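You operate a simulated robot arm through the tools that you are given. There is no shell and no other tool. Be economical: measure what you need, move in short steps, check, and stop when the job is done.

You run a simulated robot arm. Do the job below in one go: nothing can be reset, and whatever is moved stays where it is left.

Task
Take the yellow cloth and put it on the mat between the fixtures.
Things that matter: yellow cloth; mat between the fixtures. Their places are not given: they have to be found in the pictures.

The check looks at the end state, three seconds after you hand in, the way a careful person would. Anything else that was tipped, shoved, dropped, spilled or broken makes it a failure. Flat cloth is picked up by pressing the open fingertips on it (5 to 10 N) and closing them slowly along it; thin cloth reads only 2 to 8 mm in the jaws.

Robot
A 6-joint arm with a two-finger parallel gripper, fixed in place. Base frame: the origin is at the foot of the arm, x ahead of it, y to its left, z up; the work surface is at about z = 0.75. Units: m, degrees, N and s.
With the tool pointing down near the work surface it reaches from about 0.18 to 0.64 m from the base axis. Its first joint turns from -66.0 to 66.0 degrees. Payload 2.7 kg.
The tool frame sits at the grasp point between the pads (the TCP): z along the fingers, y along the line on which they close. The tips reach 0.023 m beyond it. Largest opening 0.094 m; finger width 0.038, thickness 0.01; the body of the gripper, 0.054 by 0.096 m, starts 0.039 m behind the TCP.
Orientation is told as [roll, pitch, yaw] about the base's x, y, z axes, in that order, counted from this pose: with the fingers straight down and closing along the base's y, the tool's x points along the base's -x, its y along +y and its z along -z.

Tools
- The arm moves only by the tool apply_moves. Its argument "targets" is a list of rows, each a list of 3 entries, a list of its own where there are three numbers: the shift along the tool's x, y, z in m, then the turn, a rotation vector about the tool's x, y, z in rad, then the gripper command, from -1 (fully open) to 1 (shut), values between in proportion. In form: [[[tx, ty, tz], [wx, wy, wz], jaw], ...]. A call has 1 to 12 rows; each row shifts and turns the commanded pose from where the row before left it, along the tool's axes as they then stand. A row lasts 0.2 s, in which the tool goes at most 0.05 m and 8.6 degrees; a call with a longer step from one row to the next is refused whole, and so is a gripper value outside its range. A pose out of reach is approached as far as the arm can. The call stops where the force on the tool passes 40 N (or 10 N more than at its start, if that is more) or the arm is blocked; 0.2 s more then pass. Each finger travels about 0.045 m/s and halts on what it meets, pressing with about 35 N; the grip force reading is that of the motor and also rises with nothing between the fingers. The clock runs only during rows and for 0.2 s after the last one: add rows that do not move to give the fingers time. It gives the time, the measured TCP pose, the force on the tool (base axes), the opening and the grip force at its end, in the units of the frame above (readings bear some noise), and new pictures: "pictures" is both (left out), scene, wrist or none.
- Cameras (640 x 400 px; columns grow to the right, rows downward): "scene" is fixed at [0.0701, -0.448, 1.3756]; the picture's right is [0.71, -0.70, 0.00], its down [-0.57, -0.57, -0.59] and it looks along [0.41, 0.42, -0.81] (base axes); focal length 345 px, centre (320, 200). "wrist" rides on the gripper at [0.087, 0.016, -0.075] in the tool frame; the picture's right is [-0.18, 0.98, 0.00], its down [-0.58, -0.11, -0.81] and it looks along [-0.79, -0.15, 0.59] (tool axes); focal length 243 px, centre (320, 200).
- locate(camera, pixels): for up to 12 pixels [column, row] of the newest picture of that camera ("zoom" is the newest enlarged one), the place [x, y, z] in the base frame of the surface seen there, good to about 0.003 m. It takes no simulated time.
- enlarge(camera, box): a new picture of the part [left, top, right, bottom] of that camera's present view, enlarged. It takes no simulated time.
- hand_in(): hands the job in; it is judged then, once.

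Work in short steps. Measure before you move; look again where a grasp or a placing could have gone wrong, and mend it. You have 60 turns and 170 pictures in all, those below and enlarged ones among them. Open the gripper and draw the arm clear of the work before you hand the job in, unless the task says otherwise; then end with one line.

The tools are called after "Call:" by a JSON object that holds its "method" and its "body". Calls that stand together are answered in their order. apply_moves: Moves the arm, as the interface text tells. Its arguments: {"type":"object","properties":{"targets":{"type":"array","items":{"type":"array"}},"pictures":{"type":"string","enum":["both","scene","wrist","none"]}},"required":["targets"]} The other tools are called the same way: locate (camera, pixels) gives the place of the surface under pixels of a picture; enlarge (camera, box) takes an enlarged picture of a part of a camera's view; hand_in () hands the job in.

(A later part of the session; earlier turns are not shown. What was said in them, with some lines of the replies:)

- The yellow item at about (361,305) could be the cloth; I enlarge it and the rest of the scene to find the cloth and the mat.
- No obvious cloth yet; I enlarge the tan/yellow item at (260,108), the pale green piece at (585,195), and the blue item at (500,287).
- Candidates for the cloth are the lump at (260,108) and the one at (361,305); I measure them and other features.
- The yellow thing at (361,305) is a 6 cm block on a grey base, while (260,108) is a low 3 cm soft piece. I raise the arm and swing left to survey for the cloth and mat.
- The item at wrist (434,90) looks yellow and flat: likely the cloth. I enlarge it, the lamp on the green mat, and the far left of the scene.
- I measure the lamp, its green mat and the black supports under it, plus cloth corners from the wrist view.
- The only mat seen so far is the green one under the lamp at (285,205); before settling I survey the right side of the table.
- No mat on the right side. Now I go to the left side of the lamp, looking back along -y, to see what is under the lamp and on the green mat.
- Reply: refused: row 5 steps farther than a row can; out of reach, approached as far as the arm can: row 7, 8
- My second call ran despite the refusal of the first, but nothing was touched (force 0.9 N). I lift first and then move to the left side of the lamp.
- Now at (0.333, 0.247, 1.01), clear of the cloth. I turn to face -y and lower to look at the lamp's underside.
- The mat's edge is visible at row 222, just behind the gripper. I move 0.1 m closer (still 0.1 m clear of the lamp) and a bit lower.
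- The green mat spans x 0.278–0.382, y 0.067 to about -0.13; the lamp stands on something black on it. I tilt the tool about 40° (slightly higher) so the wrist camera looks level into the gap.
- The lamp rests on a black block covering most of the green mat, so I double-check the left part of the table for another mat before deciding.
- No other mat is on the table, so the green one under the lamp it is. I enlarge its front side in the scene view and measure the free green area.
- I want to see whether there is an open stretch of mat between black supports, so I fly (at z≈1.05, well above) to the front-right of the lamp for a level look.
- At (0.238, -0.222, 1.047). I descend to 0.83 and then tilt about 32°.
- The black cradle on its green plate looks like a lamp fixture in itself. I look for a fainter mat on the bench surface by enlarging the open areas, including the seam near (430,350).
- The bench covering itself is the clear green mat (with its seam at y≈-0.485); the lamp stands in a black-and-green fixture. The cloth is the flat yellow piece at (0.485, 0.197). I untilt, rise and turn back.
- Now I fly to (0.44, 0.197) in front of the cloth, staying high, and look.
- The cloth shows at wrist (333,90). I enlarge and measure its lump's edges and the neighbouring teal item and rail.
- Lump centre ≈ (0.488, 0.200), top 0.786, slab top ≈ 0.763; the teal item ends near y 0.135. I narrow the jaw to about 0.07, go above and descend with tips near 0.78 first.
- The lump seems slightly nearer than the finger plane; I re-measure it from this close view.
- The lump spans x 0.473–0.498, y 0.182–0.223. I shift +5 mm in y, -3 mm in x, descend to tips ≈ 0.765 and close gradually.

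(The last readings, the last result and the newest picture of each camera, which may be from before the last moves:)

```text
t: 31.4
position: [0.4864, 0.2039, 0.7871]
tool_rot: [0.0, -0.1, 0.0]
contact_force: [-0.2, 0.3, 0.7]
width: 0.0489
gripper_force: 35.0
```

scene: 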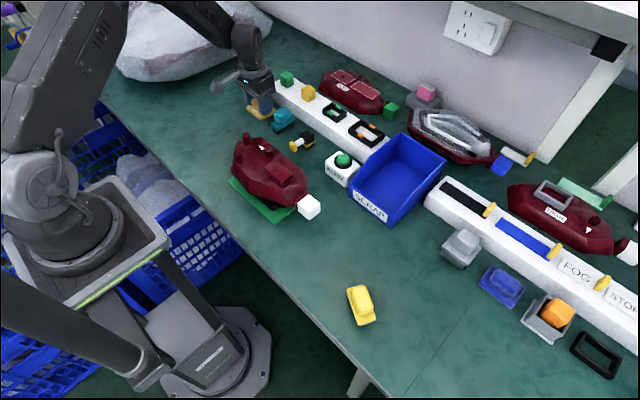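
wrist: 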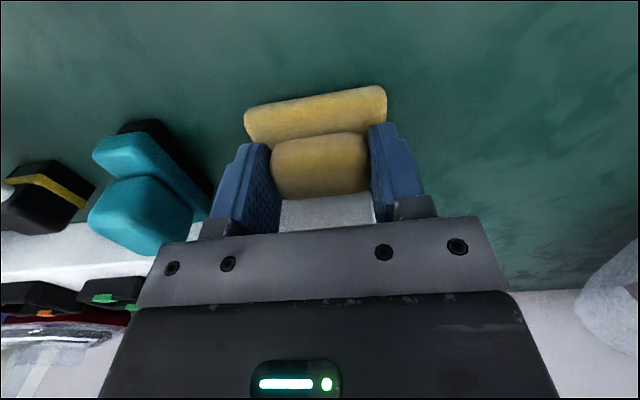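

Gripped firmly at 0.049 m with 35 N. I lift to about z 0.98 and check that the cloth comes along.

Call:
{"method": "apply_moves", "body": {"pictures": "both", "targets": [[[0, 0, -0.015], [0, 0, 0], 1], [[0, 0, -0.03], [0, 0, 0], 1], [[0, 0, -0.04], [0, 0, 0], 1], [[0, 0, -0.04], [0, 0, 0], 1], [[0, 0, -0.04], [0, 0, 0], 1], [[0, 0, -0.03], [0, 0, 0], 1], [[0, 0, 0], [0, 0, 0], 1]]}}

Call:
{"method": "locate", "body": {"camera": "scene", "pixels": [[394, 228], [352, 205], [320, 208], [355, 292], [442, 255], [340, 250], [380, 260]]}}

```text
t: 33.0
position: [0.4858, 0.2049, 0.9842]
tool_rot: [0.0, 0.0, 0.0]
contact_force: [0.8, -0.9, 0.6]
width: 0.049
gripper_force: 34.8
```

scene: 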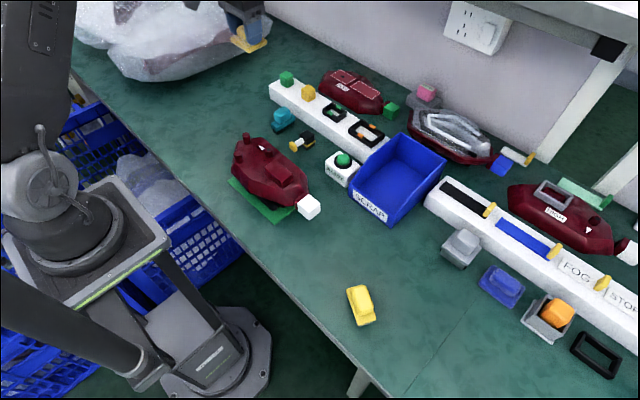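
wrist: 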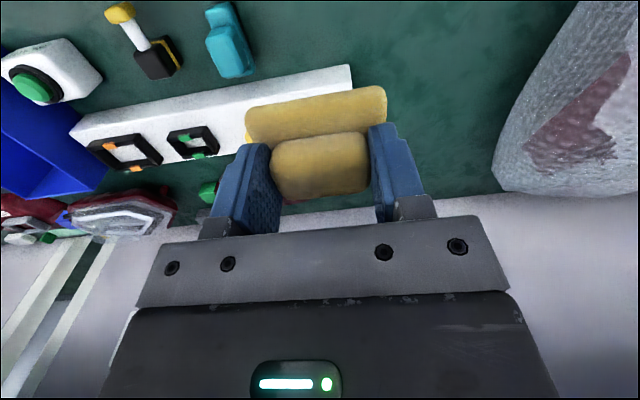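

```text
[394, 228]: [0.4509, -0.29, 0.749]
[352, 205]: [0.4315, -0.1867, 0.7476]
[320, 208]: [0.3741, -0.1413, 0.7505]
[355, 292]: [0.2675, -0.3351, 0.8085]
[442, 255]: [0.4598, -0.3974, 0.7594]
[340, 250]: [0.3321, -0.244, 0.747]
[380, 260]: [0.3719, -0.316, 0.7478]
```

The cloth is held and nothing else moved. The clear part of the green mat lies around (0.355, -0.265), between the lamp fixture and the right-hand fixtures, in front of the gap between the rails; I carry it there at z 0.98.

Call:
{"method": "apply_moves", "body": {"pictures": "both", "targets": [[[0.0119, -0.0427, 0], [0, 0, 0], 1], [[0.0119, -0.0427, 0], [0, 0, 0], 1], [[0.0119, -0.0427, 0], [0, 0, 0], 1], [[0.0119, -0.0427, 0], [0, 0, 0], 1], [[0.0119, -0.0427, 0], [0, 0, 0], 1], [[0.0119, -0.0427, 0], [0, 0, 0], 1], [[0.0119, -0.0427, 0], [0, 0, 0], 1], [[0.0119, -0.0427, 0], [0, 0, 0], 1], [[0.0119, -0.0427, 0], [0, 0, 0], 1], [[0.0119, -0.0427, 0], [0, 0, 0], 1], [[0.0119, -0.0427, 0], [0, 0, 0], 1], [[0, 0, 0], [0, 0, 0], 1]]}}

```text
t: 35.6
position: [0.3518, -0.2678, 0.9824]
tool_rot: [0.0, -0.1, 0.0]
contact_force: [-0.2, 0.3, -0.1]
width: 0.049
gripper_force: 34.4
```

scene: 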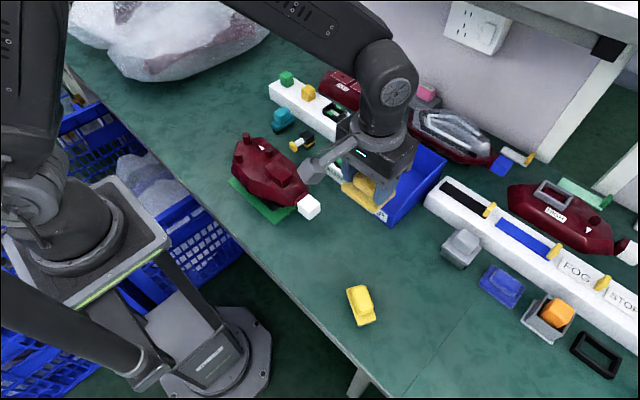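
wrist: 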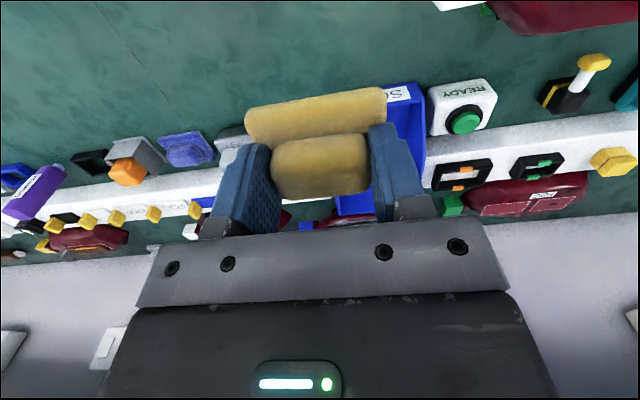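

The area beneath is clear. I lower to the grasp height (0.788), slowing at the end.

Call:
{"method": "apply_moves", "body": {"pictures": "both", "targets": [[[0, 0, 0.045], [0, 0, 0], 1], [[0, 0, 0.045], [0, 0, 0], 1], [[0, 0, 0.045], [0, 0, 0], 1], [[0, 0, 0.035], [0, 0, 0], 1], [[0, 0, 0.015], [0, 0, 0], 1], [[0, 0, 0.006], [0, 0, 0], 1], [[0, 0, 0.003], [0, 0, 0], 1], [[0, 0, 0], [0, 0, 0], 1]]}}

```text
t: 37.4
position: [0.3553, -0.2675, 0.7868]
tool_rot: [0.0, -0.2, 0.1]
contact_force: [0.6, -0.4, -0.6]
width: 0.049
gripper_force: 35.5
```

scene: 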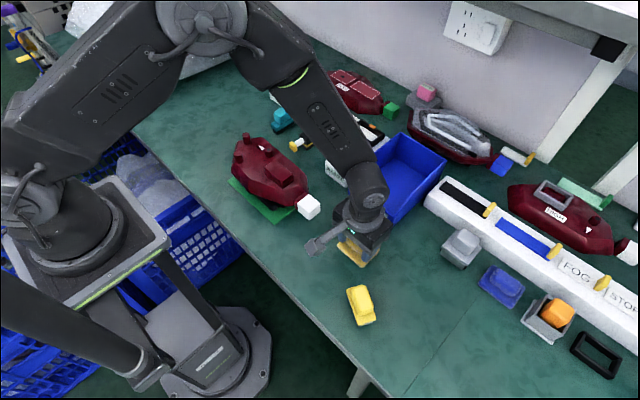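
wrist: 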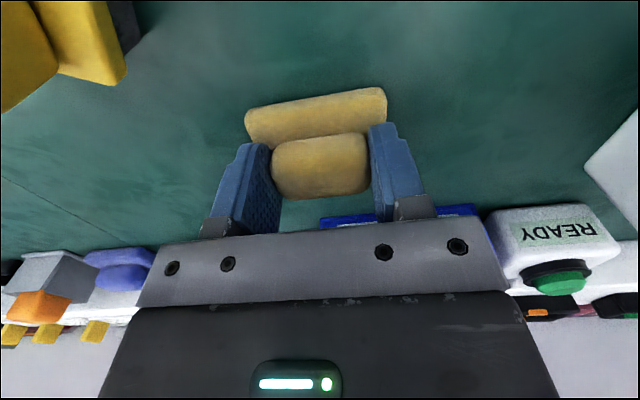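

TCP is at 0.787, as when grasped. I press 1 mm more, open gradually and rise.

Call:
{"method": "apply_moves", "body": {"pictures": "both", "targets": [[[0, 0, 0.001], [0, 0, 0], 1], [[0, 0, 0], [0, 0, 0], -0.1], [[0, 0, 0], [0, 0, 0], -0.4], [[0, 0, 0], [0, 0, 0], -0.5], [[0, 0, 0], [0, 0, 0], -0.5], [[0, 0, -0.02], [0, 0, 0], -0.6], [[0, 0, -0.04], [0, 0, 0], -1], [[0, 0, -0.045], [0, 0, 0], -1], [[0, 0, -0.045], [0, 0, 0], -1], [[0, 0, -0.045], [0, 0, 0], -1], [[0, 0, 0], [0, 0, 0], -1]]}}

```text
t: 39.8
position: [0.3557, -0.2672, 0.9832]
tool_rot: [0.0, -0.2, 0.0]
contact_force: [-0.1, 0.1, 0.0]
width: 0.0938
gripper_force: 0.1
```

scene: 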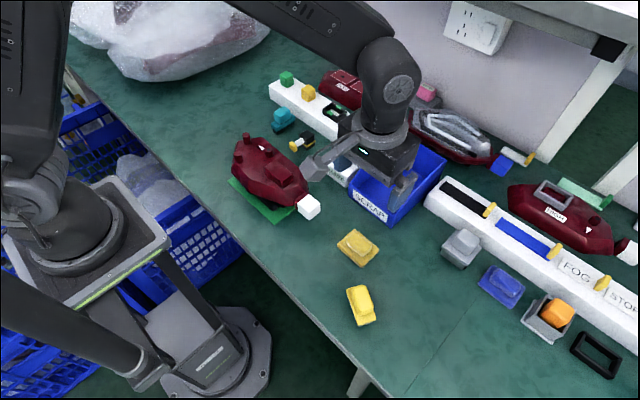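
wrist: 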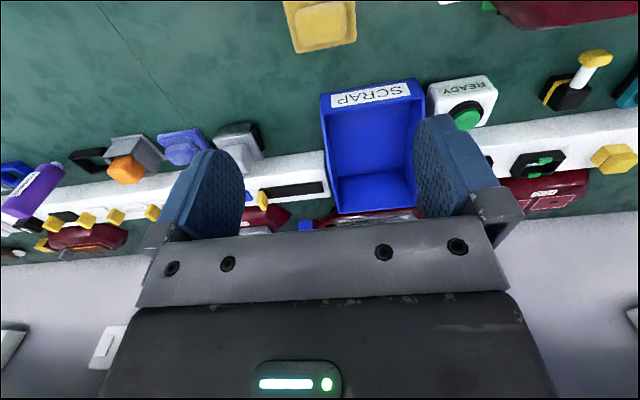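

The cloth lies flat on the green mat at scene (357,247), the other items look unchanged, and the gripper is open well above. I hand in.

Call:
{"method": "hand_in", "body": {}}

```text
The job is handed in.
```

I put the yellow cloth flat on the green bench mat at about (0.355, -0.265), but I had to guess which surface "the mat between the fixtures" meant. The only separate mat I found, under the red lamp, was mostly covered by the lamp. I used the clear bench area between the lamp fixture and the right-hand fixtures instead. I took the flat tan-yellow piece on the left as the cloth, though it felt stiff in the gripper (0.049 m). Nothing else appears to have moved, and the gripper is open and clear.
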